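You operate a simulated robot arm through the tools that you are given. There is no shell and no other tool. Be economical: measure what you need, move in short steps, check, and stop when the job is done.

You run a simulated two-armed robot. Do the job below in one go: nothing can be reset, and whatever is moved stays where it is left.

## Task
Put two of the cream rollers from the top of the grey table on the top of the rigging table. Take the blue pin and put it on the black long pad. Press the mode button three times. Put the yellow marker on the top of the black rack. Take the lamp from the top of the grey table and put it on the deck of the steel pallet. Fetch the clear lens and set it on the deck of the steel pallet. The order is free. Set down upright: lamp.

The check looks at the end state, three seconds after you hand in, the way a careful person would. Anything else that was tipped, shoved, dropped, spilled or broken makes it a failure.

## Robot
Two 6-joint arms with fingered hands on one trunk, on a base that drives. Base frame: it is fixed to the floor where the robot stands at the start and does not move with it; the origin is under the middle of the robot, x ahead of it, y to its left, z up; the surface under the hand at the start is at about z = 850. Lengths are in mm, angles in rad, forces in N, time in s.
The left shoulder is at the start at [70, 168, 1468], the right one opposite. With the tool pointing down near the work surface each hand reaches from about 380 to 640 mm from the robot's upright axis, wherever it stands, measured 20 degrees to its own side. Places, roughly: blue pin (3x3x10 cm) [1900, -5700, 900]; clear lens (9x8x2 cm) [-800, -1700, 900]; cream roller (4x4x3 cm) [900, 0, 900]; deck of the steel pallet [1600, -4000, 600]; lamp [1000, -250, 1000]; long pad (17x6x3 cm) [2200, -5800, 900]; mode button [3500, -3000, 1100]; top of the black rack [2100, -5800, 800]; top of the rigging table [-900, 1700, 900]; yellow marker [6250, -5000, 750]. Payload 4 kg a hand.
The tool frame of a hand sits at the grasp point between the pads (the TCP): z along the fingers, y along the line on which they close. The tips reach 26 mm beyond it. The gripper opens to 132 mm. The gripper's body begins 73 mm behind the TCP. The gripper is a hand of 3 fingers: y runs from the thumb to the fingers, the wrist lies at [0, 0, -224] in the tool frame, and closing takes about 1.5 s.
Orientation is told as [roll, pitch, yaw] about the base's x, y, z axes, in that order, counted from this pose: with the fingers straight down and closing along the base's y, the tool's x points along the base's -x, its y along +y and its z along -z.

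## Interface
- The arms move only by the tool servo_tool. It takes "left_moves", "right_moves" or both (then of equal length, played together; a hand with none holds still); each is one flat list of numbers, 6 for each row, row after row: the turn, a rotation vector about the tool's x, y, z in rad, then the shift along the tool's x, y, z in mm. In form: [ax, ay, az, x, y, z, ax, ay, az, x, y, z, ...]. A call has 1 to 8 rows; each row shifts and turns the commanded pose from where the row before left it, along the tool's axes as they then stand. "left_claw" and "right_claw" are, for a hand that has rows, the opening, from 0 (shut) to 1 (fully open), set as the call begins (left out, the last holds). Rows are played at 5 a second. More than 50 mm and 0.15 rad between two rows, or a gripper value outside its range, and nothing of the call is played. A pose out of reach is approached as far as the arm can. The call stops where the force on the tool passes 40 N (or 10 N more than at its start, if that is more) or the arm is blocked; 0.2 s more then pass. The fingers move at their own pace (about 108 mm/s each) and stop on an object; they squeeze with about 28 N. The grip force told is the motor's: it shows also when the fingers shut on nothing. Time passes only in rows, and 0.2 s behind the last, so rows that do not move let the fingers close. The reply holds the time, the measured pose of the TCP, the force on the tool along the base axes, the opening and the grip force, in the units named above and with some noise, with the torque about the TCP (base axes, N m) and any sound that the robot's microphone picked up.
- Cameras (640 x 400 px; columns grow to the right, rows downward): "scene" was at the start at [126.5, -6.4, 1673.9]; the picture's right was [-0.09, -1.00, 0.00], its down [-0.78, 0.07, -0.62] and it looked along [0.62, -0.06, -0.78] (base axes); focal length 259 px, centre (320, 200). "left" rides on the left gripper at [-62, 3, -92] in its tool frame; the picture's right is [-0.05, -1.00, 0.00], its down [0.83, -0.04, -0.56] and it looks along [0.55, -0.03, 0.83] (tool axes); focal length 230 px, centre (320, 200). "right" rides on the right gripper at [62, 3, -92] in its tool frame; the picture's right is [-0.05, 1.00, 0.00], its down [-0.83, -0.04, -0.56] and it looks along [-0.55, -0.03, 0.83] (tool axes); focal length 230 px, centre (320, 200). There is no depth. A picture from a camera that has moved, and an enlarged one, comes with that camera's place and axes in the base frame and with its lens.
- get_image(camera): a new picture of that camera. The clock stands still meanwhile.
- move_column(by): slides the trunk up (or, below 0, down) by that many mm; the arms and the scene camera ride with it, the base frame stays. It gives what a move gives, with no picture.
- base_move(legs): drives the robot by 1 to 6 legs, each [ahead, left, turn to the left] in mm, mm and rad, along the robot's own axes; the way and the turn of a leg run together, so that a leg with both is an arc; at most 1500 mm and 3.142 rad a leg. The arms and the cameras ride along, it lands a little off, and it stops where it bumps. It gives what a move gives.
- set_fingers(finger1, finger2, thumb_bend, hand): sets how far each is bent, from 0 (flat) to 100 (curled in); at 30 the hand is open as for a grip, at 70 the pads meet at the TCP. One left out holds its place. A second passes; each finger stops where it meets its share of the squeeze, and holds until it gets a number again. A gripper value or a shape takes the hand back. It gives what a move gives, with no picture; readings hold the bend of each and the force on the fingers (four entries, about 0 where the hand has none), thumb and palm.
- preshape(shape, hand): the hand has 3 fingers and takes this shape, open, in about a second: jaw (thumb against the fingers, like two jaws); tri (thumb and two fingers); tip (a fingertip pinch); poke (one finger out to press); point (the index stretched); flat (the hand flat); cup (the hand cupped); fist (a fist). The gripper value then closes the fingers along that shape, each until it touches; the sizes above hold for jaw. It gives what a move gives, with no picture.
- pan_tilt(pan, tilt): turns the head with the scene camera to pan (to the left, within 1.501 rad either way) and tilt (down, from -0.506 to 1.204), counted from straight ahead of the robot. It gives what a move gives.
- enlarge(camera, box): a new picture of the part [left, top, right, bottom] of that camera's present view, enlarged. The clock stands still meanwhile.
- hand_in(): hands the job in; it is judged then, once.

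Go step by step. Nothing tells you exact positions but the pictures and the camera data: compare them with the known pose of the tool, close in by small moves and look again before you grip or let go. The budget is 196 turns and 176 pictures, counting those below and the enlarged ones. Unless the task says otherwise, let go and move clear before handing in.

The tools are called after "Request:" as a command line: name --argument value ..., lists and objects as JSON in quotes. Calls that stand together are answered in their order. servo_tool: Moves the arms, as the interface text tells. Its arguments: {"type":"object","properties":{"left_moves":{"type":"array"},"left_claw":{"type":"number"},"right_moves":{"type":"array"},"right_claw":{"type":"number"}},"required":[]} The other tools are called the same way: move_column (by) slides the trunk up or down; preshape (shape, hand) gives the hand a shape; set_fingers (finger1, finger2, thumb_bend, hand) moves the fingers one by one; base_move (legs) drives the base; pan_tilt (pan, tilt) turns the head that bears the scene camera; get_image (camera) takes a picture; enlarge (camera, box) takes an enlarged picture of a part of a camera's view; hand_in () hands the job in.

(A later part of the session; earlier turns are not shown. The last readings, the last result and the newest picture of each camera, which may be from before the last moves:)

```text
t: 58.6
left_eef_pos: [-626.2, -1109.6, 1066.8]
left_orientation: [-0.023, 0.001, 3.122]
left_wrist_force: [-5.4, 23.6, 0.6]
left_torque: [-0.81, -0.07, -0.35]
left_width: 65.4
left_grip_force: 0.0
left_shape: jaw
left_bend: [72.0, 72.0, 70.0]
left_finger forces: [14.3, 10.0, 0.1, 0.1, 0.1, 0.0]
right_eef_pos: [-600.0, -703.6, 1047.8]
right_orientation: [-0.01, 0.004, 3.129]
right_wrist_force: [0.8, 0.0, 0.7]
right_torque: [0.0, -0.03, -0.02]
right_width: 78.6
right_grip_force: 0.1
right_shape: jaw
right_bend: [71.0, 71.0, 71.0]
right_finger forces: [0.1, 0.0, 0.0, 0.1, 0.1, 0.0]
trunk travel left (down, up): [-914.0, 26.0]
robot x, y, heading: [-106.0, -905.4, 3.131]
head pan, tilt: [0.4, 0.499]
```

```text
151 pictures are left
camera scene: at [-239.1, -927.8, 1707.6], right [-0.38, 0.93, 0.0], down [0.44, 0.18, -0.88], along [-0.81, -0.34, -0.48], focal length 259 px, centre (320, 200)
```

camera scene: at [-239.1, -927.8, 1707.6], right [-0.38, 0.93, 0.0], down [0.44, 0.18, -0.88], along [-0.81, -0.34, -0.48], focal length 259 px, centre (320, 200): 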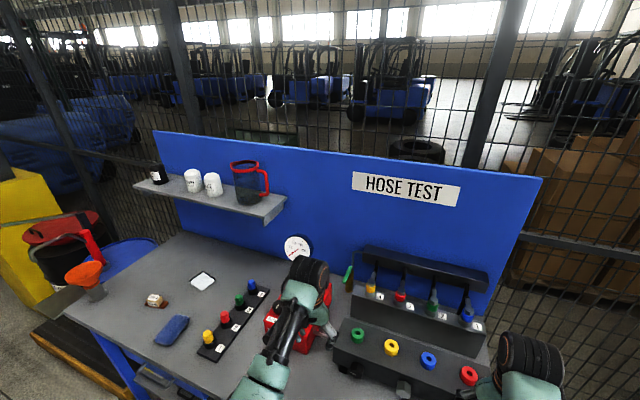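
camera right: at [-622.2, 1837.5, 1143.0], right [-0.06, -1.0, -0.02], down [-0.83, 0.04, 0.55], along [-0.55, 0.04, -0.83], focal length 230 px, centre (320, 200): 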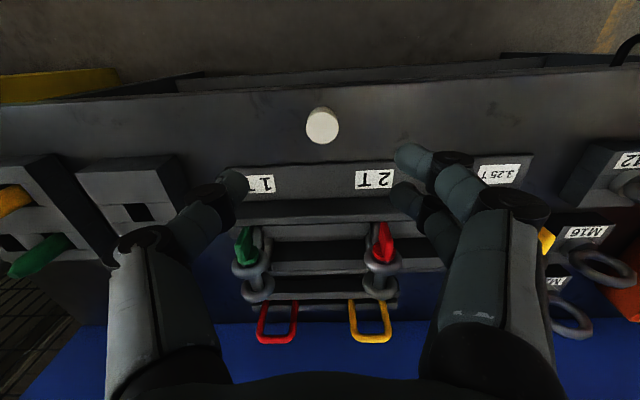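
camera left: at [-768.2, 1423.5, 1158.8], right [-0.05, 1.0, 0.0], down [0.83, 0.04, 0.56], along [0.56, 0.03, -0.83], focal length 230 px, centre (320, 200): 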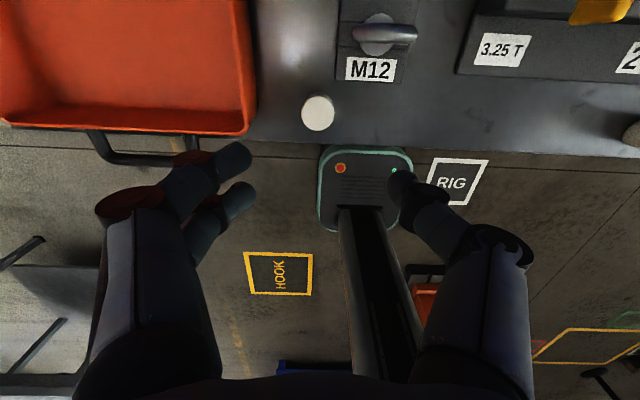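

The left hand touched something on the hose-test bench (the red gauge unit). I'll back off and see what it was.

Request:
base_move --legs '[[0, -120, 0], [-300, 0, 0]]'

Request:
get_image --camera "scene"

Request:
enlarge --camera "scene" --box '[160, 200, 400, 350]'

```text
t: 61.5
left_eef_pos: [-319.3, -1000.6, 1065.1]
left_orientation: [-0.023, 0.001, 3.133]
left_wrist_force: [0.0, -0.3, -1.2]
left_torque: [0.01, -0.05, -0.01]
left_width: 71.9
left_grip_force: 0.1
left_shape: jaw
left_bend: [72.0, 72.0, 70.0]
left_finger forces: [0.0, 0.1, 0.1, 0.1, 0.0, 0.0]
right_eef_pos: [-298.9, -594.1, 1048.0]
right_orientation: [-0.014, 0.005, -3.141]
right_wrist_force: [-0.1, -0.3, -0.3]
right_torque: [0.01, 0.01, -0.01]
right_width: 78.9
right_grip_force: 0.1
right_shape: jaw
right_bend: [71.0, 71.0, 71.0]
right_finger forces: [0.1, 0.0, 0.0, 0.0, 0.1, 0.1]
trunk travel left (down, up): [-914.0, 26.0]
robot x, y, heading: [198.0, -782.2, -3.139]
head pan, tilt: [0.4, 0.499]
```

```text
150 pictures are left
camera scene: at [63.6, -817.1, 1707.3], right [-0.39, 0.92, 0.0], down [0.44, 0.19, -0.88], along [-0.81, -0.34, -0.48], focal length 259 px, centre (320, 200)
```

scene: 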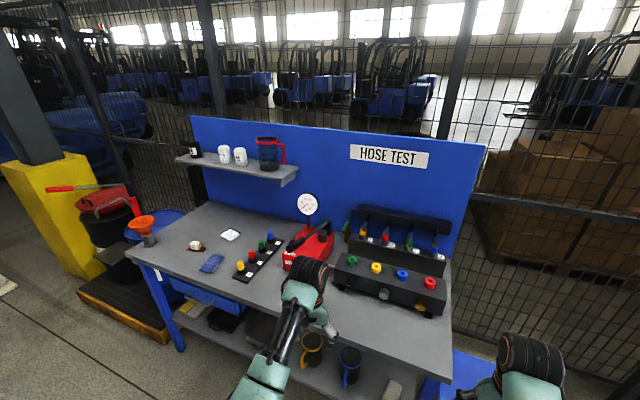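

```text
2.67 times, centred on (280, 275) of scene
camera zoom: at [63.6, -817.1, 1707.3], right [-0.39, 0.92, 0.0], down [0.44, 0.19, -0.88], along [-0.81, -0.34, -0.48], focal length 690 px, centre (427, 0)
```

zoom: 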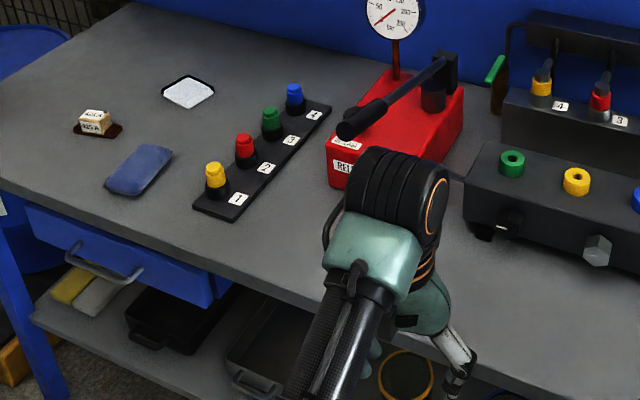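

The contact was light and against the pump lever's end; it looks in place. The lens is at about [-802,-1707], with the bench edge near x≈−486. I'll raise both hands, then approach with the right hand opposite the lens.

Request:
servo_tool --left_moves '[0, 0, 0, 30, 0, -35, 0, 0, 0, 30, 0, -35, 0, 0, 0, 30, 0, -35]' --right_moves '[0, 0, 0, 20, 0, -35, 0, 0, 0, 20, 0, -35, 0, 0, 0, 0, 0, -35]' --left_claw 0.3 --right_claw 1

Request:
base_move --legs '[[0, 1110, 0], [280, 0, 0]]'

Request:
pan_tilt --pan 0 --tilt 0.7

Request:
get_image --camera "scene"

```text
t: 62.5
left_eef_pos: [-283.0, -994.7, 1052.2]
left_orientation: [-0.026, -0.003, 3.133]
left_wrist_force: [-0.5, 0.6, 0.2]
left_torque: [0.0, 0.01, 0.03]
left_width: 39.9
left_grip_force: 0.0
left_shape: jaw
left_bend: [73.0, 73.0, 70.0]
left_finger forces: [0.1, 0.0, 0.0, 0.1, 0.0, 0.1]
left hand out of reach, approached as far as the arm can: row 1, 2, 3
right_eef_pos: [-284.7, -574.2, 1063.0]
right_orientation: [-0.121, -0.004, 3.111]
right_wrist_force: [-0.5, -0.3, 0.5]
right_torque: [-0.01, 0.03, 0.01]
right_width: 132.0
right_grip_force: 0.0
right_shape: jaw
right_bend: [30.0, 30.0, 30.0]
right_finger forces: [0.0, 0.0, 0.0, 0.1, 0.0, 0.1]
right hand out of reach, approached as far as the arm can: row 1, 2, 3
trunk travel left (down, up): [-914.0, 26.0]
robot x, y, heading: [200.0, -783.9, -3.141]
head pan, tilt: [0.4, 0.499]
stopped in row 3 (right hand): the arm was blocked; the commanded pose is now the measured one
```

```text
t: 69.7
left_eef_pos: [-590.1, -2054.6, 1053.7]
left_orientation: [-0.023, -0.004, 3.087]
left_wrist_force: [0.5, 0.3, 0.3]
left_torque: [-0.04, 0.03, 0.02]
left_width: 39.9
left_grip_force: 0.1
left_shape: jaw
left_bend: [73.0, 73.0, 70.0]
left_finger forces: [0.0, 0.1, 0.1, 0.0, 0.0, 0.0]
right_eef_pos: [-573.9, -1634.2, 1064.0]
right_orientation: [-0.119, -0.006, 3.067]
right_wrist_force: [-0.3, -1.7, 0.3]
right_torque: [-0.01, 0.01, 0.03]
right_width: 131.8
right_grip_force: 0.0
right_shape: jaw
right_bend: [30.0, 30.0, 30.0]
right_finger forces: [0.0, 0.1, 0.0, 0.0, 0.1, 0.1]
trunk travel left (down, up): [-914.0, 26.0]
robot x, y, heading: [-102.1, -1860.1, 3.094]
head pan, tilt: [0.4, 0.499]
```

```text
t: 70.6
left_eef_pos: [-593.3, -2055.2, 1051.1]
left_orientation: [-0.025, -0.001, 3.084]
left_wrist_force: [-0.2, -0.7, -0.5]
left_torque: [0.01, 0.04, -0.02]
left_width: 40.0
left_grip_force: 0.1
left_shape: jaw
left_bend: [73.0, 73.0, 70.0]
left_finger forces: [0.0, 0.1, 0.0, 0.1, 0.0, 0.0]
right_eef_pos: [-576.9, -1634.7, 1062.4]
right_orientation: [-0.12, -0.002, 3.065]
right_wrist_force: [-0.1, 0.2, -0.1]
right_torque: [0.02, -0.01, -0.01]
right_width: 132.1
right_grip_force: 0.0
right_shape: jaw
right_bend: [30.0, 30.0, 30.0]
right_finger forces: [0.1, 0.0, 0.1, 0.1, 0.0, 0.0]
trunk travel left (down, up): [-914.0, 26.0]
robot x, y, heading: [-99.9, -1866.2, 3.093]
head pan, tilt: [0.0, 0.7]
```

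```text
148 pictures are left
camera scene: at [-236.1, -1857.7, 1689.8], right [0.04, 1.0, 0.0], down [0.64, -0.03, -0.76], along [-0.76, 0.03, -0.64], focal length 259 px, centre (320, 200)
```

scene: 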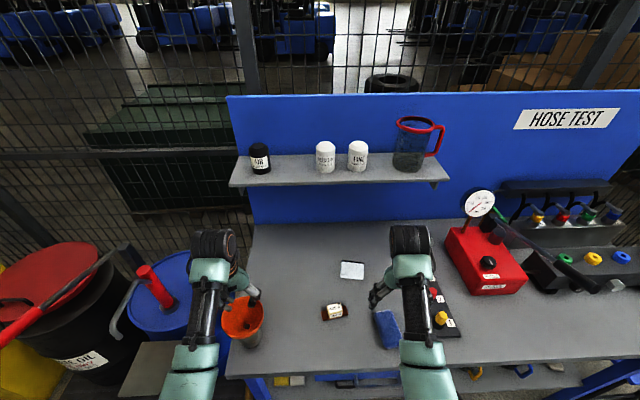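

The lens is at about [-806,-1715]; the left hand is above the funnel with clearance. I'll raise the trunk the remaining 26 mm, square up and move in.

Request:
move_column --by 25

Request:
base_move --legs '[[0, 0, 0.047], [105, 45, 0]]'

Request:
get_image --camera "right"

Request:
get_image --camera "left"

```text
t: 71.3
left_eef_pos: [-592.3, -2055.7, 1076.6]
left_orientation: [-0.023, -0.002, 3.085]
left_wrist_force: [0.3, 0.5, 0.2]
left_torque: [-0.01, 0.04, 0.01]
left_width: 39.9
left_grip_force: 0.1
left_shape: jaw
left_bend: [73.0, 73.0, 70.0]
left_finger forces: [0.0, 0.1, 0.0, 0.0, 0.0, 0.0]
right_eef_pos: [-575.7, -1633.4, 1087.4]
right_orientation: [-0.121, -0.006, 3.067]
right_wrist_force: [0.5, 0.0, -0.4]
right_torque: [-0.01, 0.02, -0.02]
right_width: 131.7
right_grip_force: 0.1
right_shape: jaw
right_bend: [30.0, 30.0, 30.0]
right_finger forces: [0.1, 0.1, 0.0, 0.1, 0.0, 0.0]
trunk travel left (down, up): [-939.0, 1.0]
robot x, y, heading: [-98.7, -1865.4, 3.096]
head pan, tilt: [0.0, 0.7]
```

```text
t: 72.9
left_eef_pos: [-688.0, -2121.8, 1077.2]
left_orientation: [-0.024, -0.004, 3.134]
left_wrist_force: [0.1, 0.0, 0.6]
left_torque: [-0.01, 0.02, 0.0]
left_width: 39.7
left_grip_force: 0.0
left_shape: jaw
left_bend: [73.0, 73.0, 70.0]
left_finger forces: [0.1, 0.1, 0.0, 0.0, 0.0, 0.0]
right_eef_pos: [-689.8, -1701.9, 1089.0]
right_orientation: [-0.117, -0.006, 3.114]
right_wrist_force: [-0.2, -0.2, -0.3]
right_torque: [0.01, 0.01, -0.02]
right_width: 131.8
right_grip_force: 0.1
right_shape: jaw
right_bend: [30.0, 30.0, 30.0]
right_finger forces: [0.0, 0.1, 0.0, 0.0, 0.0, 0.0]
trunk travel left (down, up): [-939.0, 1.0]
robot x, y, heading: [-207.0, -1910.4, -3.139]
head pan, tilt: [0.0, 0.7]
```

```text
147 pictures are left
camera right: at [-628.4, -1716.7, 1180.6], right [-0.08, -0.99, -0.12], down [-0.83, 0.0, 0.56], along [-0.56, 0.14, -0.82], focal length 230 px, centre (320, 200)
```

right: 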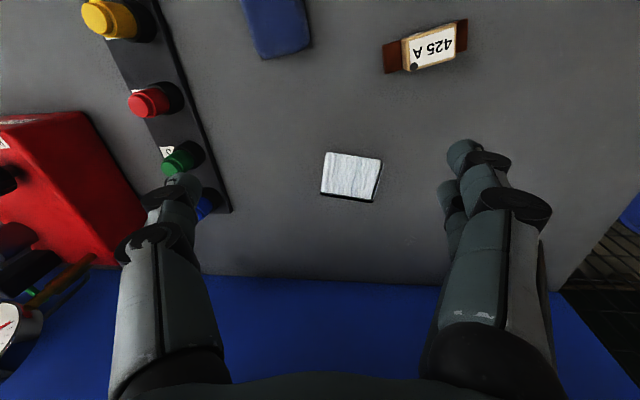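

```text
146 pictures are left
camera left: at [-748.0, -2126.9, 1171.1], right [-0.04, 1.0, 0.02], down [0.83, 0.02, 0.55], along [0.55, 0.04, -0.83], focal length 230 px, centre (320, 200)
```

left: 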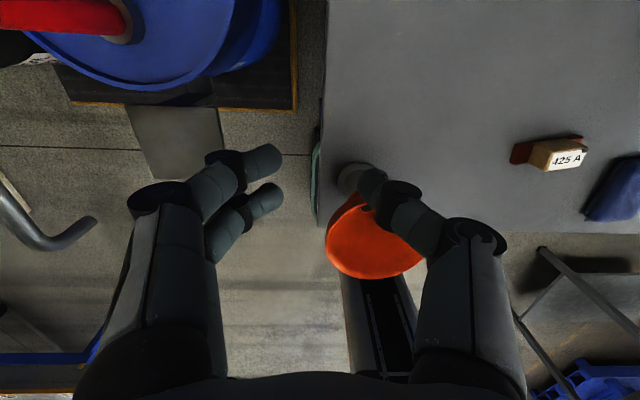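

The lens is at [-802,-1715], rotated about 8°. I'll straighten the right hand, align its yaw, and move in over it.

Request:
servo_tool --right_moves '[-0.06, 0, 0.067, 0, 0, 0, -0.057, 0, 0.067, 0, 0, 0, 0, 0, 0, -27, 8, 30, 0, 0, 0, -27, 8, 30, 0, 0, 0, -27, 8, 30, 0, 0, 0, -27, 7, 30, 0, 0, 0, 0, 0, 30]' --right_claw 1

Request:
get_image --camera "right"

```text
t: 74.5
left_eef_pos: [-690.1, -2122.0, 1075.4]
left_orientation: [-0.024, -0.001, 3.134]
left_wrist_force: [1.2, -0.3, 1.2]
left_torque: [0.02, 0.02, -0.01]
left_width: 39.7
left_grip_force: 0.0
left_shape: jaw
left_bend: [73.0, 73.0, 70.0]
left_finger forces: [0.1, 0.0, 0.1, 0.0, 0.0, 0.1]
right_eef_pos: [-809.2, -1714.4, 933.3]
right_orientation: [0.0, -0.013, 2.977]
right_wrist_force: [-0.9, 1.4, 0.4]
right_torque: [0.03, -0.02, 0.01]
right_width: 131.7
right_grip_force: 0.0
right_shape: jaw
right_bend: [30.0, 30.0, 30.0]
right_finger forces: [0.0, 0.0, 0.0, 0.0, 0.0, 0.1]
right hand out of reach, approached as far as the arm can: row 1
trunk travel left (down, up): [-939.0, 1.0]
robot x, y, heading: [-207.7, -1910.2, -3.142]
head pan, tilt: [0.0, 0.7]
```

```text
145 pictures are left
camera right: at [-747.2, -1727.5, 1025.2], right [-0.21, -0.98, 0.0], down [-0.8, 0.18, 0.57], along [-0.55, 0.12, -0.82], focal length 230 px, centre (320, 200)
```

right: 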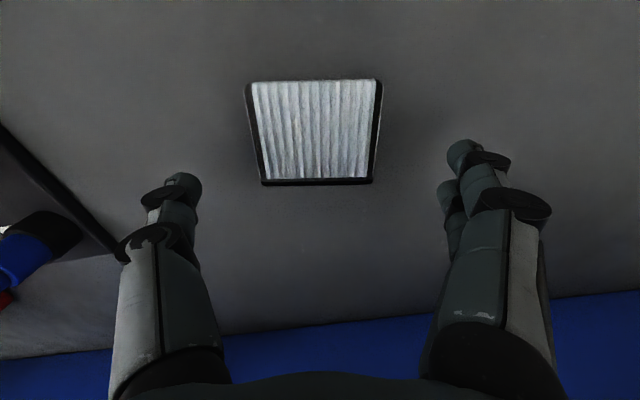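

Aligned. I'll shift 10 mm back and descend to gripping height.

Request:
servo_tool --right_moves '[0, 0, 0, 9, -3, 10, 0, 0, 0, 0, 0, 22, 0, 0, 0, 0, 0, 14]' --right_claw 1

Request:
get_image --camera "right"

```text
t: 75.3
left_eef_pos: [-691.7, -2122.5, 1076.8]
left_orientation: [-0.027, 0.001, 3.132]
left_wrist_force: [0.6, -0.5, 0.1]
left_torque: [-0.01, 0.02, -0.01]
left_width: 39.9
left_grip_force: 0.0
left_shape: jaw
left_bend: [73.0, 73.0, 70.0]
left_finger forces: [0.0, 0.0, 0.0, 0.1, 0.0, 0.0]
right_eef_pos: [-794.7, -1712.7, 892.9]
right_orientation: [0.0, -0.014, 2.979]
right_wrist_force: [-0.2, -0.4, -0.5]
right_torque: [-0.03, 0.01, 0.02]
right_width: 131.9
right_grip_force: 0.1
right_shape: jaw
right_bend: [30.0, 30.0, 30.0]
right_finger forces: [0.1, 0.0, 0.0, 0.0, 0.0, 0.0]
right hand out of reach, approached as far as the arm can: row 3
trunk travel left (down, up): [-939.0, 1.0]
robot x, y, heading: [-209.9, -1905.7, -3.141]
head pan, tilt: [0.0, 0.7]
```

```text
144 pictures are left
camera right: at [-732.5, -1724.6, 984.4], right [-0.21, -0.98, 0.0], down [-0.81, 0.18, 0.57], along [-0.55, 0.12, -0.82], focal length 230 px, centre (320, 200)
```

right: 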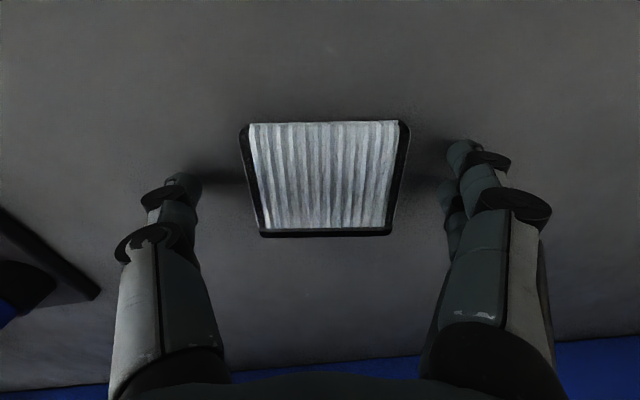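

I'll use the trunk for the last bit: down 10 mm, then close.

Request:
move_column --by -10

Request:
servo_tool --right_moves '[0, 0, 0, 0, 0, 0, 0, 0, 0, 0, 0, 0, 0, 0, 0, 0, 0, 0, 0, 0, 0, 0, 0, 0, 0, 0, 0, 0, 0, 0]' --right_claw 0

Request:
get_image --camera "right"

```text
t: 75.9
left_eef_pos: [-688.9, -2123.2, 1067.9]
left_orientation: [-0.028, -0.002, 3.134]
left_wrist_force: [0.5, -0.6, -0.1]
left_torque: [-0.01, 0.0, -0.01]
left_width: 39.9
left_grip_force: 0.1
left_shape: jaw
left_bend: [73.0, 73.0, 70.0]
left_finger forces: [0.0, 0.0, 0.0, 0.0, 0.0, 0.1]
right_eef_pos: [-792.7, -1710.7, 884.1]
right_orientation: [-0.001, -0.017, 2.98]
right_wrist_force: [0.9, 0.9, 7.7]
right_torque: [-0.2, 0.01, 0.03]
right_width: 131.8
right_grip_force: 0.1
right_shape: jaw
right_bend: [30.0, 30.0, 30.0]
right_finger forces: [3.5, 2.2, 0.0, 0.0, 2.4, 0.0]
trunk travel left (down, up): [-929.0, 11.0]
robot x, y, heading: [-207.8, -1911.5, -3.145]
head pan, tilt: [0.0, 0.7]
```

```text
t: 77.1
left_eef_pos: [-688.4, -2123.9, 1068.4]
left_orientation: [-0.028, -0.004, 3.133]
left_wrist_force: [-0.8, -0.7, 0.0]
left_torque: [0.01, 0.0, 0.03]
left_width: 39.9
left_grip_force: 0.0
left_shape: jaw
left_bend: [73.0, 73.0, 70.0]
left_finger forces: [0.1, 0.0, 0.1, 0.0, 0.0, 0.0]
right_eef_pos: [-794.1, -1712.3, 886.8]
right_orientation: [0.0, -0.021, 2.98]
right_wrist_force: [-3.8, 0.1, 27.7]
right_torque: [-0.82, 0.07, -0.19]
right_width: 82.7
right_grip_force: 27.8
right_shape: jaw
right_bend: [71.0, 71.0, 71.0]
right_finger forces: [25.1, 19.5, 0.1, 0.1, 26.7, 0.1]
trunk travel left (down, up): [-929.0, 11.0]
robot x, y, heading: [-206.3, -1907.7, -3.145]
head pan, tilt: [0.0, 0.7]
```

```text
143 pictures are left
camera right: at [-731.5, -1725.6, 978.0], right [-0.21, -0.98, 0.0], down [-0.8, 0.18, 0.57], along [-0.56, 0.12, -0.82], focal length 230 px, centre (320, 200)
```

right: 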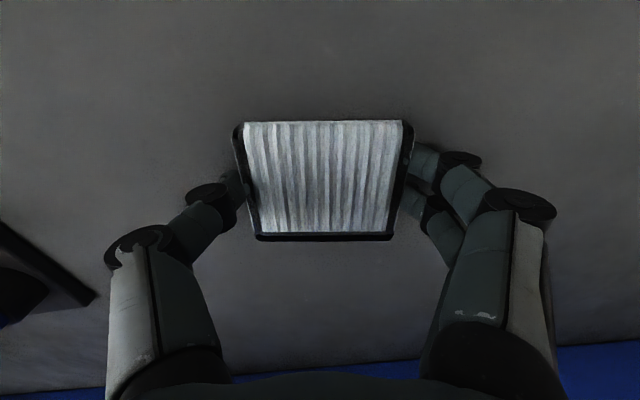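

Gripped. I'll lift with the arm and then pull the hand back.

Request:
servo_tool --right_moves '[0, 0, 0, 5, 0, -20, 0, 0, 0, 20, 0, -30, 0, 0, 0, 25, 0, -30, 0, 0, 0, 25, 0, -30]' --right_claw 0

Request:
base_move --legs '[[-330, 0, 0]]'

Request:
get_image --camera "right"

Request:
get_image --camera "scene"

```text
t: 78.1
left_eef_pos: [-690.8, -2121.7, 1066.0]
left_orientation: [-0.025, -0.001, 3.132]
left_wrist_force: [0.3, -0.4, -0.7]
left_torque: [-0.03, 0.01, -0.01]
left_width: 40.0
left_grip_force: 0.1
left_shape: jaw
left_bend: [73.0, 73.0, 70.0]
left_finger forces: [0.1, 0.0, 0.1, 0.1, 0.1, 0.0]
right_eef_pos: [-817.3, -1729.2, 918.6]
right_orientation: [0.0, -0.01, 2.979]
right_wrist_force: [0.1, 1.3, -0.6]
right_torque: [0.01, -0.02, 0.02]
right_width: 82.4
right_grip_force: 28.2
right_shape: jaw
right_bend: [71.0, 71.0, 71.0]
right_finger forces: [13.1, 12.5, 0.0, 0.1, 25.6, 0.0]
right hand out of reach, approached as far as the arm can: row 1, 2, 3, 4
trunk travel left (down, up): [-929.0, 11.0]
robot x, y, heading: [-207.0, -1907.7, -3.138]
head pan, tilt: [0.0, 0.7]
```

```text
t: 80.3
left_eef_pos: [-352.7, -2121.0, 1065.1]
left_orientation: [-0.025, 0.002, 3.133]
left_wrist_force: [0.1, 0.2, 0.4]
left_torque: [-0.02, 0.03, -0.02]
left_width: 39.9
left_grip_force: 0.1
left_shape: jaw
left_bend: [73.0, 73.0, 70.0]
left_finger forces: [0.0, 0.0, 0.0, 0.1, 0.0, 0.0]
right_eef_pos: [-478.6, -1727.9, 917.5]
right_orientation: [-0.001, -0.011, 2.979]
right_wrist_force: [1.2, 0.1, -0.2]
right_torque: [-0.01, -0.01, 0.03]
right_width: 82.5
right_grip_force: 27.8
right_shape: jaw
right_bend: [71.0, 71.0, 71.0]
right_finger forces: [13.4, 12.4, 0.0, 0.0, 25.9, 0.1]
trunk travel left (down, up): [-929.0, 11.0]
robot x, y, heading: [129.2, -1910.2, -3.135]
head pan, tilt: [0.0, 0.7]
```

```text
142 pictures are left
camera right: at [-417.0, -1740.8, 1010.2], right [-0.21, -0.98, 0.0], down [-0.81, 0.18, 0.56], along [-0.55, 0.12, -0.83], focal length 230 px, centre (320, 200)
```

right: 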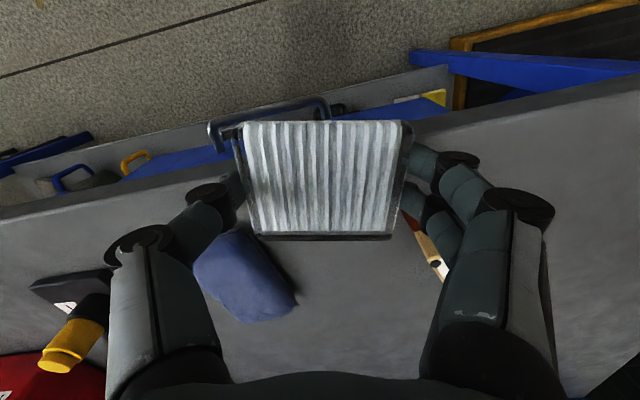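

```text
141 pictures are left
camera scene: at [-6.0, -1909.0, 1704.5], right [0.0, 1.0, 0.0], down [0.65, 0.0, -0.76], along [-0.76, 0.0, -0.65], focal length 259 px, centre (320, 200)
```

scene: 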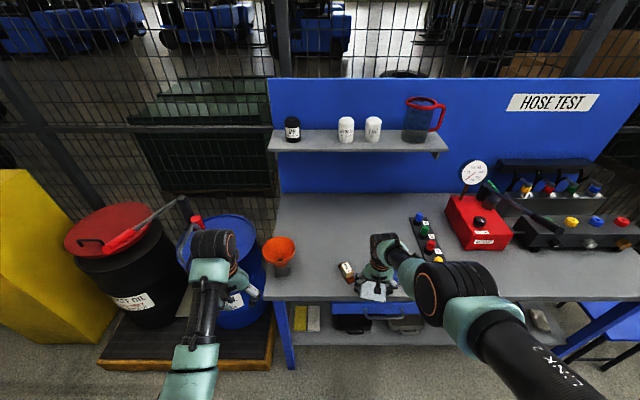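

The lens is held, but the hand seems to have dragged the small "425 A" fuse on the bench while backing off. I'll check it.

Request:
enlarge --camera "scene" --box '[260, 220, 460, 345]'

```text
3.20 times, centred on (360, 282) of scene
camera zoom: at [-6.0, -1909.0, 1704.5], right [0.0, 1.0, 0.0], down [0.65, 0.0, -0.76], along [-0.76, 0.0, -0.65], focal length 828 px, centre (192, -64)
```

zoom: 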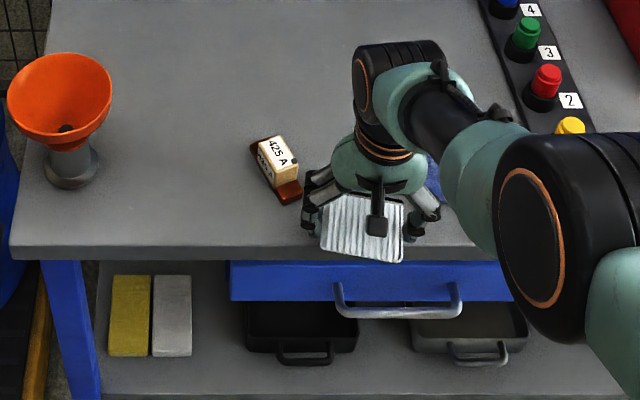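

The fuse is shoved about 75 mm and turned about 64°, still upright. I'll put it back with the left hand, but first I'll bring the right hand with the lens back and up.

Request:
servo_tool --right_moves '[0, 0, -0.08, 20, 0, 0, 0, 0, -0.08, 20, 0, -10, 0, 0, 0, 20, 0, -10, 0, 0, 0, 20, 0, -10]' --right_claw 0

```text
t: 81.3
left_eef_pos: [-351.1, -2120.9, 1066.9]
left_orientation: [-0.025, -0.001, 3.132]
left_wrist_force: [-0.3, 0.4, -0.1]
left_torque: [0.01, 0.04, 0.01]
left_width: 39.9
left_grip_force: 0.1
left_shape: jaw
left_bend: [73.0, 73.0, 70.0]
left_finger forces: [0.1, 0.0, 0.1, 0.0, 0.0, 0.1]
right_eef_pos: [-465.8, -1741.5, 905.0]
right_orientation: [-0.003, -0.01, 3.14]
right_wrist_force: [0.4, 0.0, -1.1]
right_torque: [0.0, -0.01, -0.03]
right_width: 82.2
right_grip_force: 28.0
right_shape: jaw
right_bend: [71.0, 71.0, 71.0]
right_finger forces: [13.4, 12.5, 0.0, 0.1, 26.0, 0.1]
right hand out of reach, approached as far as the arm can: row 1, 2, 3, 4
trunk travel left (down, up): [-929.0, 11.0]
robot x, y, heading: [134.4, -1911.8, -3.139]
head pan, tilt: [0.0, 0.7]
```

The arm seems stuck in an awkward elbow configuration. I'll bring the command back to where the arm is, then probe small moves.

Request:
servo_tool --right_moves '[0, 0, 0, -42, 4, 30, 0, 0, 0, -42, 4, 30, 0, 0, 0, -42, 4, 30, 0, 0, 0, -38, 4, 25]' --right_claw 0

Request:
servo_tool --right_moves '[0, 0, 0, 0, 0, -15]'

Request:
servo_tool --right_moves '[0, 0, 0, 15, 0, 0]'

Request:
get_image --camera "scene"

```text
refused: row 1 steps farther than a row can; nothing moved
```

```text
t: 81.7
left_eef_pos: [-350.5, -2122.0, 1067.0]
left_orientation: [-0.023, -0.001, 3.133]
left_wrist_force: [-0.3, -1.2, -0.1]
left_torque: [-0.02, 0.0, -0.02]
left_width: 39.9
left_grip_force: 0.1
left_shape: jaw
left_bend: [73.0, 73.0, 70.0]
left_finger forces: [0.0, 0.1, 0.0, 0.0, 0.0, 0.0]
right_eef_pos: [-473.0, -1740.9, 916.9]
right_orientation: [-0.005, -0.01, 3.138]
right_wrist_force: [-0.2, 0.2, -0.9]
right_torque: [0.01, 0.01, 0.03]
right_width: 81.9
right_grip_force: 27.9
right_shape: jaw
right_bend: [71.0, 71.0, 71.0]
right_finger forces: [13.4, 12.5, 0.0, 0.1, 25.9, 0.0]
right hand out of reach, approached as far as the arm can: row 1
trunk travel left (down, up): [-929.0, 11.0]
robot x, y, heading: [134.5, -1905.2, -3.142]
head pan, tilt: [0.0, 0.7]
```

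```text
t: 82.1
left_eef_pos: [-351.0, -2122.2, 1066.2]
left_orientation: [-0.026, -0.002, 3.133]
left_wrist_force: [0.6, -0.4, 0.9]
left_torque: [-0.02, 0.01, 0.0]
left_width: 39.7
left_grip_force: 0.2
left_shape: jaw
left_bend: [73.0, 73.0, 70.0]
left_finger forces: [0.0, 0.0, 0.0, 0.0, 0.0, 0.0]
right_eef_pos: [-468.8, -1742.4, 909.2]
right_orientation: [-0.005, -0.01, 3.137]
right_wrist_force: [0.4, -0.7, 0.6]
right_torque: [-0.01, 0.0, 0.02]
right_width: 82.5
right_grip_force: 27.6
right_shape: jaw
right_bend: [71.0, 71.0, 71.0]
right_finger forces: [13.4, 12.5, 0.1, 0.0, 25.9, 0.0]
right hand out of reach, approached as far as the arm can: row 1
trunk travel left (down, up): [-929.0, 11.0]
robot x, y, heading: [132.6, -1913.2, -3.138]
head pan, tilt: [0.0, 0.7]
```

```text
139 pictures are left
camera scene: at [-2.8, -1908.9, 1704.9], right [0.0, 1.0, 0.0], down [0.64, 0.0, -0.76], along [-0.76, 0.0, -0.64], focal length 259 px, centre (320, 200)
```

scene: 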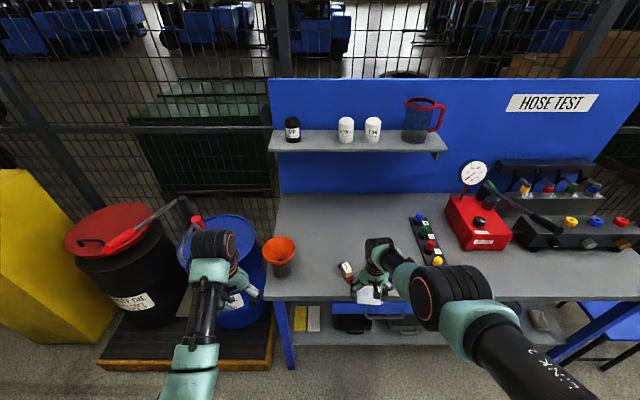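

The right arm is stretched straight and singular. I'll clear the bench sideways and back, then draw the hand down and in so the elbow folds.

Request:
base_move --legs '[[0, -60, 0], [-300, 0, 0]]'

Request:
servo_tool --right_moves '[0, 0, 0, 0, 0, 45, 0, 0, 0, 0, 0, 45, 0, 0, 0, 0, 0, 45, 0, 0, 0, 0, 0, 45, 0, 0, 0, 0, 0, 45, 0, 0, 0, 0, 0, 45]' --right_claw 0

```text
t: 84.7
left_eef_pos: [-56.5, -2058.0, 1066.9]
left_orientation: [-0.024, 0.002, 3.13]
left_wrist_force: [-0.1, 0.6, 0.8]
left_torque: [0.0, 0.01, 0.01]
left_width: 40.2
left_grip_force: 0.1
left_shape: jaw
left_bend: [73.0, 73.0, 70.0]
left_finger forces: [0.0, 0.0, 0.0, 0.0, 0.1, 0.0]
right_eef_pos: [-172.7, -1679.0, 907.7]
right_orientation: [-0.003, -0.008, 3.137]
right_wrist_force: [0.2, 0.4, -0.2]
right_torque: [0.0, -0.04, 0.02]
right_width: 82.2
right_grip_force: 28.3
right_shape: jaw
right_bend: [71.0, 71.0, 71.0]
right_finger forces: [13.2, 12.6, 0.0, 0.0, 25.9, 0.1]
trunk travel left (down, up): [-929.0, 11.0]
robot x, y, heading: [428.9, -1845.9, 3.14]
head pan, tilt: [0.0, 0.7]
```

```text
t: 86.1
left_eef_pos: [-54.1, -2058.6, 1067.0]
left_orientation: [-0.024, -0.001, 3.129]
left_wrist_force: [0.2, -0.7, 0.1]
left_torque: [0.0, 0.0, 0.02]
left_width: 39.7
left_grip_force: 0.1
left_shape: jaw
left_bend: [73.0, 73.0, 70.0]
left_finger forces: [0.0, 0.0, 0.0, 0.0, 0.0, 0.0]
right_eef_pos: [-85.1, -1660.1, 803.6]
right_orientation: [-0.002, -0.012, 3.136]
right_wrist_force: [-0.3, -0.2, -0.1]
right_torque: [0.02, -0.01, 0.04]
right_width: 82.3
right_grip_force: 27.7
right_shape: jaw
right_bend: [71.0, 71.0, 71.0]
right_finger forces: [13.3, 12.4, 0.0, 0.0, 25.7, 0.0]
right hand out of reach, approached as far as the arm can: row 1, 2, 3, 4, 5, 6
trunk travel left (down, up): [-929.0, 11.0]
robot x, y, heading: [426.8, -1843.3, 3.141]
head pan, tilt: [0.0, 0.7]
```

It is still locked at the same stretch; I'll look at the arm's shape.

Request:
pan_tilt --pan -0.5 --tilt 1.1

Request:
get_image --camera "scene"

Request:
get_image --camera "left"

```text
t: 87.1
left_eef_pos: [-54.3, -2059.3, 1066.7]
left_orientation: [-0.024, -0.002, 3.13]
left_wrist_force: [1.4, 0.4, 0.8]
left_torque: [0.01, 0.0, 0.0]
left_width: 39.9
left_grip_force: 0.0
left_shape: jaw
left_bend: [73.0, 73.0, 70.0]
left_finger forces: [0.0, 0.1, 0.0, 0.0, 0.1, 0.0]
right_eef_pos: [-87.0, -1660.6, 803.2]
right_orientation: [-0.002, -0.01, 3.137]
right_wrist_force: [0.5, -0.2, -0.7]
right_torque: [0.0, -0.01, 0.0]
right_width: 82.2
right_grip_force: 27.8
right_shape: jaw
right_bend: [71.0, 71.0, 71.0]
right_finger forces: [13.3, 12.5, 0.0, 0.0, 25.6, 0.1]
trunk travel left (down, up): [-929.0, 11.0]
robot x, y, heading: [430.9, -1848.6, 3.139]
head pan, tilt: [-0.499, 1.1]
```

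```text
138 pictures are left
camera scene: at [323.8, -1816.9, 1674.9], right [0.48, 0.88, 0.0], down [0.78, -0.43, -0.45], along [-0.4, 0.22, -0.89], focal length 259 px, centre (320, 200)
```

scene: 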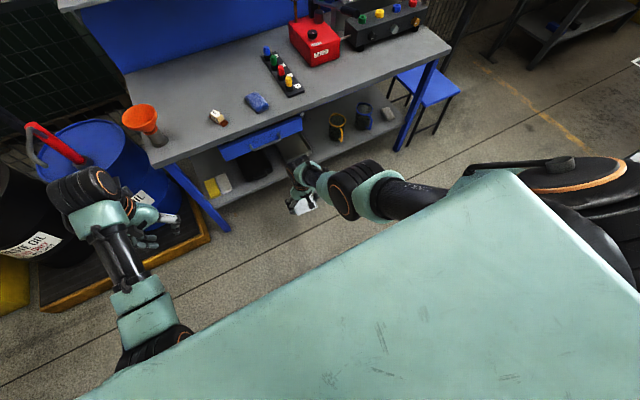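

```text
137 pictures are left
camera left: at [-115.0, -2064.3, 1159.3], right [-0.04, 1.0, 0.03], down [0.83, 0.02, 0.56], along [0.55, 0.04, -0.83], focal length 230 px, centre (320, 200)
```

left: 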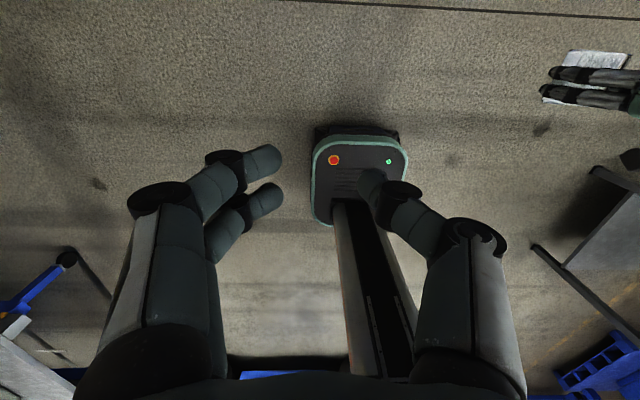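

I'll stretch the right arm fully out, sweep it down, and then retract, so the elbow folds the proper way.

Request:
servo_tool --right_moves '[0, 0, 0, -47, 0, -15, 0, 0, 0, -47, 0, -15, 0, 0, 0, -47, 0, -15, 0, 0, 0, -47, 0, -15, 0, 0, 0, -47, 0, -15, 0, 0, 0, -47, 0, -15]' --right_claw 0

Request:
servo_tool --right_moves '[0, 0, 0, 0, 0, 45, 0, 0, 0, 0, 0, 45, 0, 0, 0, 0, 0, 45, 0, 0, 0, 0, 0, 45, 0, 0, 0, 0, 0, 45]'

Request:
servo_tool --right_moves '[0, 0, 0, 45, 0, 0, 0, 0, 0, 45, 0, 0, 0, 0, 0, 45, 0, 0, 0, 0, 0, 45, 0, 0, 0, 0, 0, 45, 0, 0, 0, 0, 0, 35, 0, 0]'

Request:
servo_tool --right_moves '[0, 0, 0, 0, 0, -45, 0, 0, 0, 0, 0, -45, 0, 0, 0, 0, 0, -45, 0, 0, 0, 0, 0, -45]'

```text
t: 88.5
left_eef_pos: [-54.1, -2059.0, 1066.0]
left_orientation: [-0.027, 0.001, 3.129]
left_wrist_force: [-0.6, -0.1, 0.2]
left_torque: [0.0, -0.01, -0.01]
left_width: 39.8
left_grip_force: 0.0
left_shape: jaw
left_bend: [73.0, 73.0, 70.0]
left_finger forces: [0.1, 0.1, 0.0, 0.0, 0.1, 0.1]
right_eef_pos: [-196.8, -1645.5, 942.0]
right_orientation: [-0.004, -0.01, 3.136]
right_wrist_force: [0.5, 0.4, -0.2]
right_torque: [0.0, 0.0, 0.04]
right_width: 82.0
right_grip_force: 28.7
right_shape: jaw
right_bend: [71.0, 71.0, 71.0]
right_finger forces: [13.2, 12.4, 0.0, 0.1, 25.8, 0.0]
right hand out of reach, approached as far as the arm can: row 1, 2, 3, 4, 5, 6
trunk travel left (down, up): [-929.0, 11.0]
robot x, y, heading: [423.9, -1845.3, 3.138]
head pan, tilt: [-0.499, 1.1]
```

```text
t: 89.7
left_eef_pos: [-54.0, -2058.4, 1067.6]
left_orientation: [-0.024, 0.0, 3.129]
left_wrist_force: [-0.1, 0.3, -0.2]
left_torque: [0.01, -0.02, 0.02]
left_width: 39.9
left_grip_force: 0.0
left_shape: jaw
left_bend: [73.0, 73.0, 70.0]
left_finger forces: [0.1, 0.0, 0.1, 0.1, 0.1, 0.1]
right_eef_pos: [-139.0, -1638.9, 857.7]
right_orientation: [-0.005, -0.012, 3.137]
right_wrist_force: [-0.3, 0.0, -1.4]
right_torque: [0.0, 0.02, 0.01]
right_width: 82.1
right_grip_force: 27.5
right_shape: jaw
right_bend: [71.0, 71.0, 71.0]
right_finger forces: [13.2, 12.5, 0.0, 0.0, 25.6, 0.0]
right hand out of reach, approached as far as the arm can: row 1, 2, 3, 4, 5
trunk travel left (down, up): [-929.0, 11.0]
robot x, y, heading: [431.6, -1847.6, 3.141]
head pan, tilt: [-0.499, 1.1]
```

```text
t: 91.1
left_eef_pos: [-53.8, -2058.4, 1066.8]
left_orientation: [-0.027, -0.001, 3.129]
left_wrist_force: [0.1, 0.1, -0.4]
left_torque: [-0.02, 0.0, 0.01]
left_width: 39.8
left_grip_force: 0.0
left_shape: jaw
left_bend: [73.0, 73.0, 70.0]
left_finger forces: [0.0, 0.1, 0.0, 0.0, 0.1, 0.1]
right_eef_pos: [121.0, -1640.0, 854.9]
right_orientation: [-0.003, -0.012, 3.137]
right_wrist_force: [0.0, 0.3, 0.1]
right_torque: [0.03, -0.01, 0.01]
right_width: 82.1
right_grip_force: 28.5
right_shape: jaw
right_bend: [71.0, 71.0, 71.0]
right_finger forces: [13.0, 12.4, 0.0, 0.0, 25.4, 0.0]
trunk travel left (down, up): [-929.0, 11.0]
robot x, y, heading: [428.0, -1847.0, 3.14]
head pan, tilt: [-0.499, 1.1]
```

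```text
t: 92.1
left_eef_pos: [-54.5, -2057.9, 1067.1]
left_orientation: [-0.022, -0.001, 3.129]
left_wrist_force: [-0.2, -0.3, -0.7]
left_torque: [-0.02, -0.01, -0.01]
left_width: 40.1
left_grip_force: 0.2
left_shape: jaw
left_bend: [73.0, 73.0, 70.0]
left_finger forces: [0.0, 0.0, 0.0, 0.0, 0.1, 0.0]
right_eef_pos: [126.6, -1630.7, 1030.5]
right_orientation: [-0.027, -0.001, -3.14]
right_wrist_force: [-0.1, -0.1, -0.3]
right_torque: [0.03, -0.01, 0.02]
right_width: 82.2
right_grip_force: 28.5
right_shape: jaw
right_bend: [71.0, 71.0, 71.0]
right_finger forces: [13.1, 12.4, 0.0, 0.0, 25.4, 0.0]
trunk travel left (down, up): [-929.0, 11.0]
robot x, y, heading: [428.6, -1850.2, 3.14]
head pan, tilt: [-0.499, 1.1]
```

The right arm folded properly and holds the lens close in. I'll drive so the left hand is over the fuse.

Request:
base_move --legs '[[0, -239, 0], [485, 0, 0]]'

Request:
get_image --camera "left"

Request:
pan_tilt --pan 0.3 --tilt 0.8

Request:
get_image --camera "scene"

```text
t: 96.4
left_eef_pos: [-548.1, -1802.6, 1068.5]
left_orientation: [-0.026, -0.003, 3.114]
left_wrist_force: [0.5, -0.6, 1.2]
left_torque: [0.0, 0.02, -0.03]
left_width: 40.1
left_grip_force: 0.1
left_shape: jaw
left_bend: [73.0, 73.0, 70.0]
left_finger forces: [0.0, 0.0, 0.0, 0.0, 0.0, 0.0]
right_eef_pos: [-366.0, -1378.5, 1033.6]
right_orientation: [-0.026, -0.014, 3.128]
right_wrist_force: [0.3, 0.6, -0.8]
right_torque: [-0.01, 0.0, -0.01]
right_width: 82.2
right_grip_force: 28.4
right_shape: jaw
right_bend: [71.0, 71.0, 71.0]
right_finger forces: [12.9, 12.3, 0.1, 0.0, 25.4, 0.1]
trunk travel left (down, up): [-929.0, 11.0]
robot x, y, heading: [-64.4, -1597.7, 3.127]
head pan, tilt: [-0.499, 1.1]
```

```text
136 pictures are left
camera left: at [-608.7, -1807.8, 1160.1], right [-0.03, 1.0, 0.03], down [0.83, 0.01, 0.55], along [0.55, 0.04, -0.83], focal length 230 px, centre (320, 200)
```

left: 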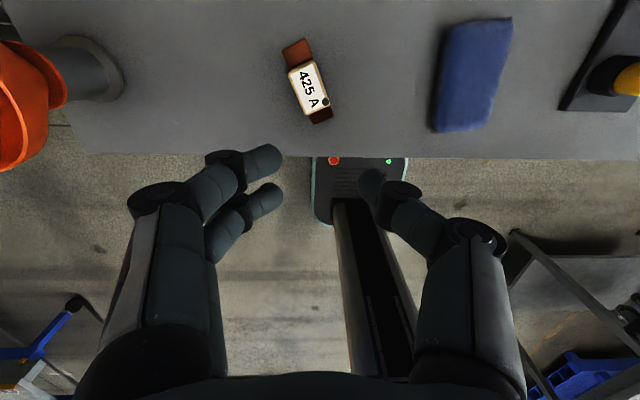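

```text
t: 97.5
left_eef_pos: [-549.8, -1803.2, 1066.8]
left_orientation: [-0.025, -0.004, 3.115]
left_wrist_force: [-0.1, 0.0, 0.0]
left_torque: [0.01, 0.05, 0.01]
left_width: 40.1
left_grip_force: 0.1
left_shape: jaw
left_bend: [73.0, 73.0, 70.0]
left_finger forces: [0.1, 0.0, 0.1, 0.0, 0.0, 0.0]
right_eef_pos: [-366.6, -1378.2, 1033.3]
right_orientation: [-0.029, -0.013, 3.13]
right_wrist_force: [-0.5, -0.5, -0.6]
right_torque: [0.0, 0.01, 0.01]
right_width: 81.9
right_grip_force: 27.6
right_shape: jaw
right_bend: [71.0, 71.0, 71.0]
right_finger forces: [13.0, 12.3, 0.0, 0.0, 25.4, 0.1]
trunk travel left (down, up): [-929.0, 11.0]
robot x, y, heading: [-62.8, -1598.6, 3.128]
head pan, tilt: [0.3, 0.799]
```

```text
135 pictures are left
camera scene: at [-189.6, -1620.5, 1696.7], right [-0.28, 0.96, 0.0], down [0.69, 0.2, -0.7], along [-0.67, -0.19, -0.72], focal length 259 px, centre (320, 200)
```

scene: 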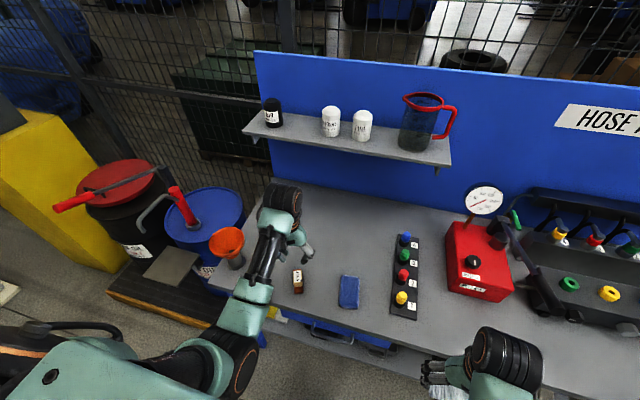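

The fuse sits at [-572,-1811], its axis at about 24°; it came from [-640,-1798] at about 99°. I'll move the base 55 mm closer and test the wrist turn up high.

Request:
base_move --legs '[[55, 0, 0.012]]'

Request:
servo_tool --left_moves '[-0.013, 0, -0.13, 0, 0, 0, -0.013, 0, -0.14, 0, 0, 0, 0, 0, -0.14, 0, 0, 0, 0, 0, -0.14, 0, 0, 0, 0, 0, -0.14, 0, 0, 0, 0, 0, -0.14, 0, 0, 0, 0, 0, -0.14, 0, 0, 0, 0, 0, -0.14, 0, 0, 0]' --left_claw 0.6

Request:
servo_tool --left_moves '[0, 0, -0.14, 0, 0, 0, 0, 0, -0.14, 0, 0, 0, 0, 0, -0.14, 0, 0, 0, 0, 0, -0.14, 0, 0, 0, 0, 0, -0.12, 0, 0, 0]'

```text
t: 98.5
left_eef_pos: [-592.5, -1808.1, 1070.6]
left_orientation: [-0.023, -0.008, 3.125]
left_wrist_force: [-0.1, -0.1, 0.3]
left_torque: [0.02, 0.05, 0.01]
left_width: 39.8
left_grip_force: 0.0
left_shape: jaw
left_bend: [73.0, 73.0, 70.0]
left_finger forces: [0.0, 0.0, 0.0, 0.1, 0.1, 0.1]
right_eef_pos: [-414.4, -1380.5, 1036.5]
right_orientation: [-0.028, -0.021, 3.141]
right_wrist_force: [0.6, 0.2, -0.5]
right_torque: [-0.01, 0.05, -0.02]
right_width: 82.2
right_grip_force: 27.7
right_shape: jaw
right_bend: [71.0, 71.0, 71.0]
right_finger forces: [13.0, 12.3, 0.0, 0.0, 25.4, 0.1]
trunk travel left (down, up): [-929.0, 11.0]
robot x, y, heading: [-117.8, -1599.2, 3.139]
head pan, tilt: [0.3, 0.799]
```

```text
t: 100.2
left_eef_pos: [-600.1, -1807.9, 1066.9]
left_orientation: [0.002, -0.001, -2.044]
left_wrist_force: [-0.1, -0.8, 0.3]
left_torque: [0.0, -0.01, 0.02]
left_width: 78.7
left_grip_force: 0.0
left_shape: jaw
left_bend: [71.0, 71.0, 71.0]
left_finger forces: [0.0, 0.0, 0.0, 0.1, 0.1, 0.0]
right_eef_pos: [-422.2, -1379.7, 1032.9]
right_orientation: [-0.029, -0.012, 3.143]
right_wrist_force: [-0.5, 0.4, -1.1]
right_torque: [-0.02, -0.01, -0.02]
right_width: 82.4
right_grip_force: 28.0
right_shape: jaw
right_bend: [71.0, 71.0, 71.0]
right_finger forces: [13.0, 12.3, 0.0, 0.0, 25.4, 0.0]
trunk travel left (down, up): [-929.0, 11.0]
robot x, y, heading: [-113.9, -1600.2, 3.136]
head pan, tilt: [0.3, 0.799]
```

```text
t: 101.5
left_eef_pos: [-601.2, -1808.7, 1066.9]
left_orientation: [0.003, -0.001, -1.696]
left_wrist_force: [0.0, -1.0, 0.5]
left_torque: [0.02, -0.01, 0.04]
left_width: 78.4
left_grip_force: 0.1
left_shape: jaw
left_bend: [71.0, 71.0, 71.0]
left_finger forces: [0.1, 0.0, 0.0, 0.1, 0.0, 0.1]
left hand out of reach, approached as far as the arm can: row 3, 4, 5
right_eef_pos: [-421.3, -1380.8, 1033.2]
right_orientation: [-0.027, -0.012, 3.14]
right_wrist_force: [-0.3, -0.6, -0.7]
right_torque: [-0.02, 0.01, 0.0]
right_width: 82.2
right_grip_force: 28.4
right_shape: jaw
right_bend: [71.0, 71.0, 71.0]
right_finger forces: [13.0, 12.4, 0.0, 0.1, 25.4, 0.0]
trunk travel left (down, up): [-929.0, 11.0]
robot x, y, heading: [-114.2, -1599.8, 3.137]
head pan, tilt: [0.3, 0.799]
```

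The wrist limit is 16° short for a cross grip, so I'll grip along the fuse's length instead (yaw ≈1.99 now, 3.30 at release). I'll unwind the wrist.

Request:
servo_tool --left_moves '[0, 0, 0.145, 0, 0, 0, 0, 0, 0.145, 0, 0, 0, 0, 0, 0.145, 0, 0, 0, 0, 0, 0.145, 0, 0, 0, 0, 0, 0.145, 0, 0, 0, 0, 0, 0.145, 0, 0, 0, 0, 0, 0.145, 0, 0, 0, 0, 0, 0.145, 0, 0, 0]' --left_claw 1

Request:
servo_tool --left_moves '[0, 0, 0.145, 0, 0, 0, 0, 0, 0.145, 0, 0, 0, 0, 0, 0.145, 0, 0, 0, 0, 0, 0.145, 0, 0, 0, 0, 0, 0.145, 0, 0, 0, 0, 0, 0.145, 0, 0, 0, 0, 0, 0.145, 0, 0, 0, 0, 0, 0.145, 0, 0, 0]'

```text
t: 103.2
left_eef_pos: [-600.8, -1809.5, 1065.1]
left_orientation: [0.0, 0.001, -2.86]
left_wrist_force: [0.0, -1.1, -0.1]
left_torque: [0.03, 0.03, 0.03]
left_width: 132.0
left_grip_force: 0.2
left_shape: jaw
left_bend: [30.0, 30.0, 30.0]
left_finger forces: [0.1, 0.1, 0.0, 0.0, 0.0, 0.0]
right_eef_pos: [-421.8, -1380.2, 1033.3]
right_orientation: [-0.028, -0.013, 3.141]
right_wrist_force: [-0.1, 0.4, -0.5]
right_torque: [-0.04, -0.01, 0.01]
right_width: 82.3
right_grip_force: 28.5
right_shape: jaw
right_bend: [71.0, 71.0, 71.0]
right_finger forces: [13.1, 12.3, 0.1, 0.0, 25.4, 0.1]
trunk travel left (down, up): [-929.0, 11.0]
robot x, y, heading: [-116.0, -1599.3, 3.134]
head pan, tilt: [0.3, 0.799]
```

```text
t: 105.0
left_eef_pos: [-599.2, -1809.2, 1067.0]
left_orientation: [0.001, -0.001, 2.262]
left_wrist_force: [-0.3, -0.4, -1.2]
left_torque: [-0.03, -0.03, -0.02]
left_width: 131.7
left_grip_force: 0.0
left_shape: jaw
left_bend: [30.0, 30.0, 30.0]
left_finger forces: [0.0, 0.0, 0.0, 0.0, 0.1, 0.0]
right_eef_pos: [-422.8, -1380.7, 1032.4]
right_orientation: [-0.028, -0.013, 3.142]
right_wrist_force: [-0.1, 0.8, -1.0]
right_torque: [0.0, 0.03, 0.0]
right_width: 82.5
right_grip_force: 27.7
right_shape: jaw
right_bend: [71.0, 71.0, 71.0]
right_finger forces: [13.0, 12.2, 0.1, 0.1, 25.4, 0.1]
trunk travel left (down, up): [-929.0, 11.0]
robot x, y, heading: [-116.3, -1600.2, 3.136]
head pan, tilt: [0.3, 0.799]
```

Request:
servo_tool --left_moves '[0, 0, 0.136, 0, 0, 0, 0, 0, 0.136, 0, 0, 0, 0, 0, 0, 13, -25, 0, 0, 0, 0, 0, 0, 40, 0, 0, 0, 0, 0, 40, 0, 0, 0, 0, 0, 30]' --left_claw 1

Request:
get_image --camera "left"

```text
t: 106.5
left_eef_pos: [-569.4, -1806.7, 947.6]
left_orientation: [-0.003, 0.0, 1.993]
left_wrist_force: [-0.2, -0.6, -0.2]
left_torque: [0.02, -0.01, 0.03]
left_width: 132.0
left_grip_force: 0.2
left_shape: jaw
left_bend: [30.0, 30.0, 30.0]
left_finger forces: [0.1, 0.0, 0.0, 0.1, 0.0, 0.0]
left hand out of reach, approached as far as the arm can: row 3
right_eef_pos: [-420.9, -1381.1, 1032.8]
right_orientation: [-0.027, -0.012, 3.142]
right_wrist_force: [0.0, 0.2, -0.8]
right_torque: [-0.04, 0.02, 0.0]
right_width: 82.2
right_grip_force: 28.0
right_shape: jaw
right_bend: [71.0, 71.0, 71.0]
right_finger forces: [13.1, 12.3, 0.0, 0.1, 25.4, 0.0]
trunk travel left (down, up): [-929.0, 11.0]
robot x, y, heading: [-118.5, -1599.3, 3.136]
head pan, tilt: [0.3, 0.799]
```

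```text
134 pictures are left
camera left: at [-597.5, -1751.2, 1040.5], right [0.89, 0.46, 0.0], down [0.38, -0.74, 0.56], along [0.25, -0.49, -0.83], focal length 230 px, centre (320, 200)
```

left: 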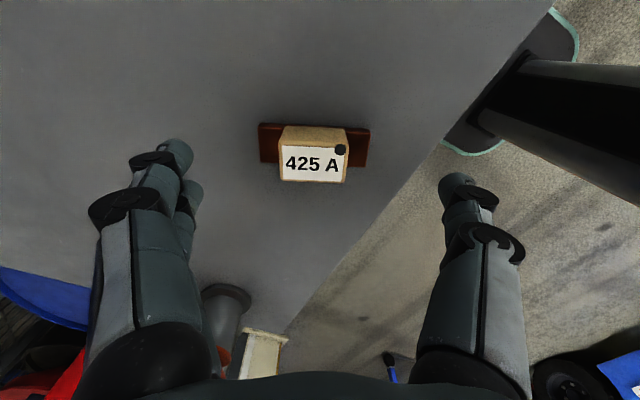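

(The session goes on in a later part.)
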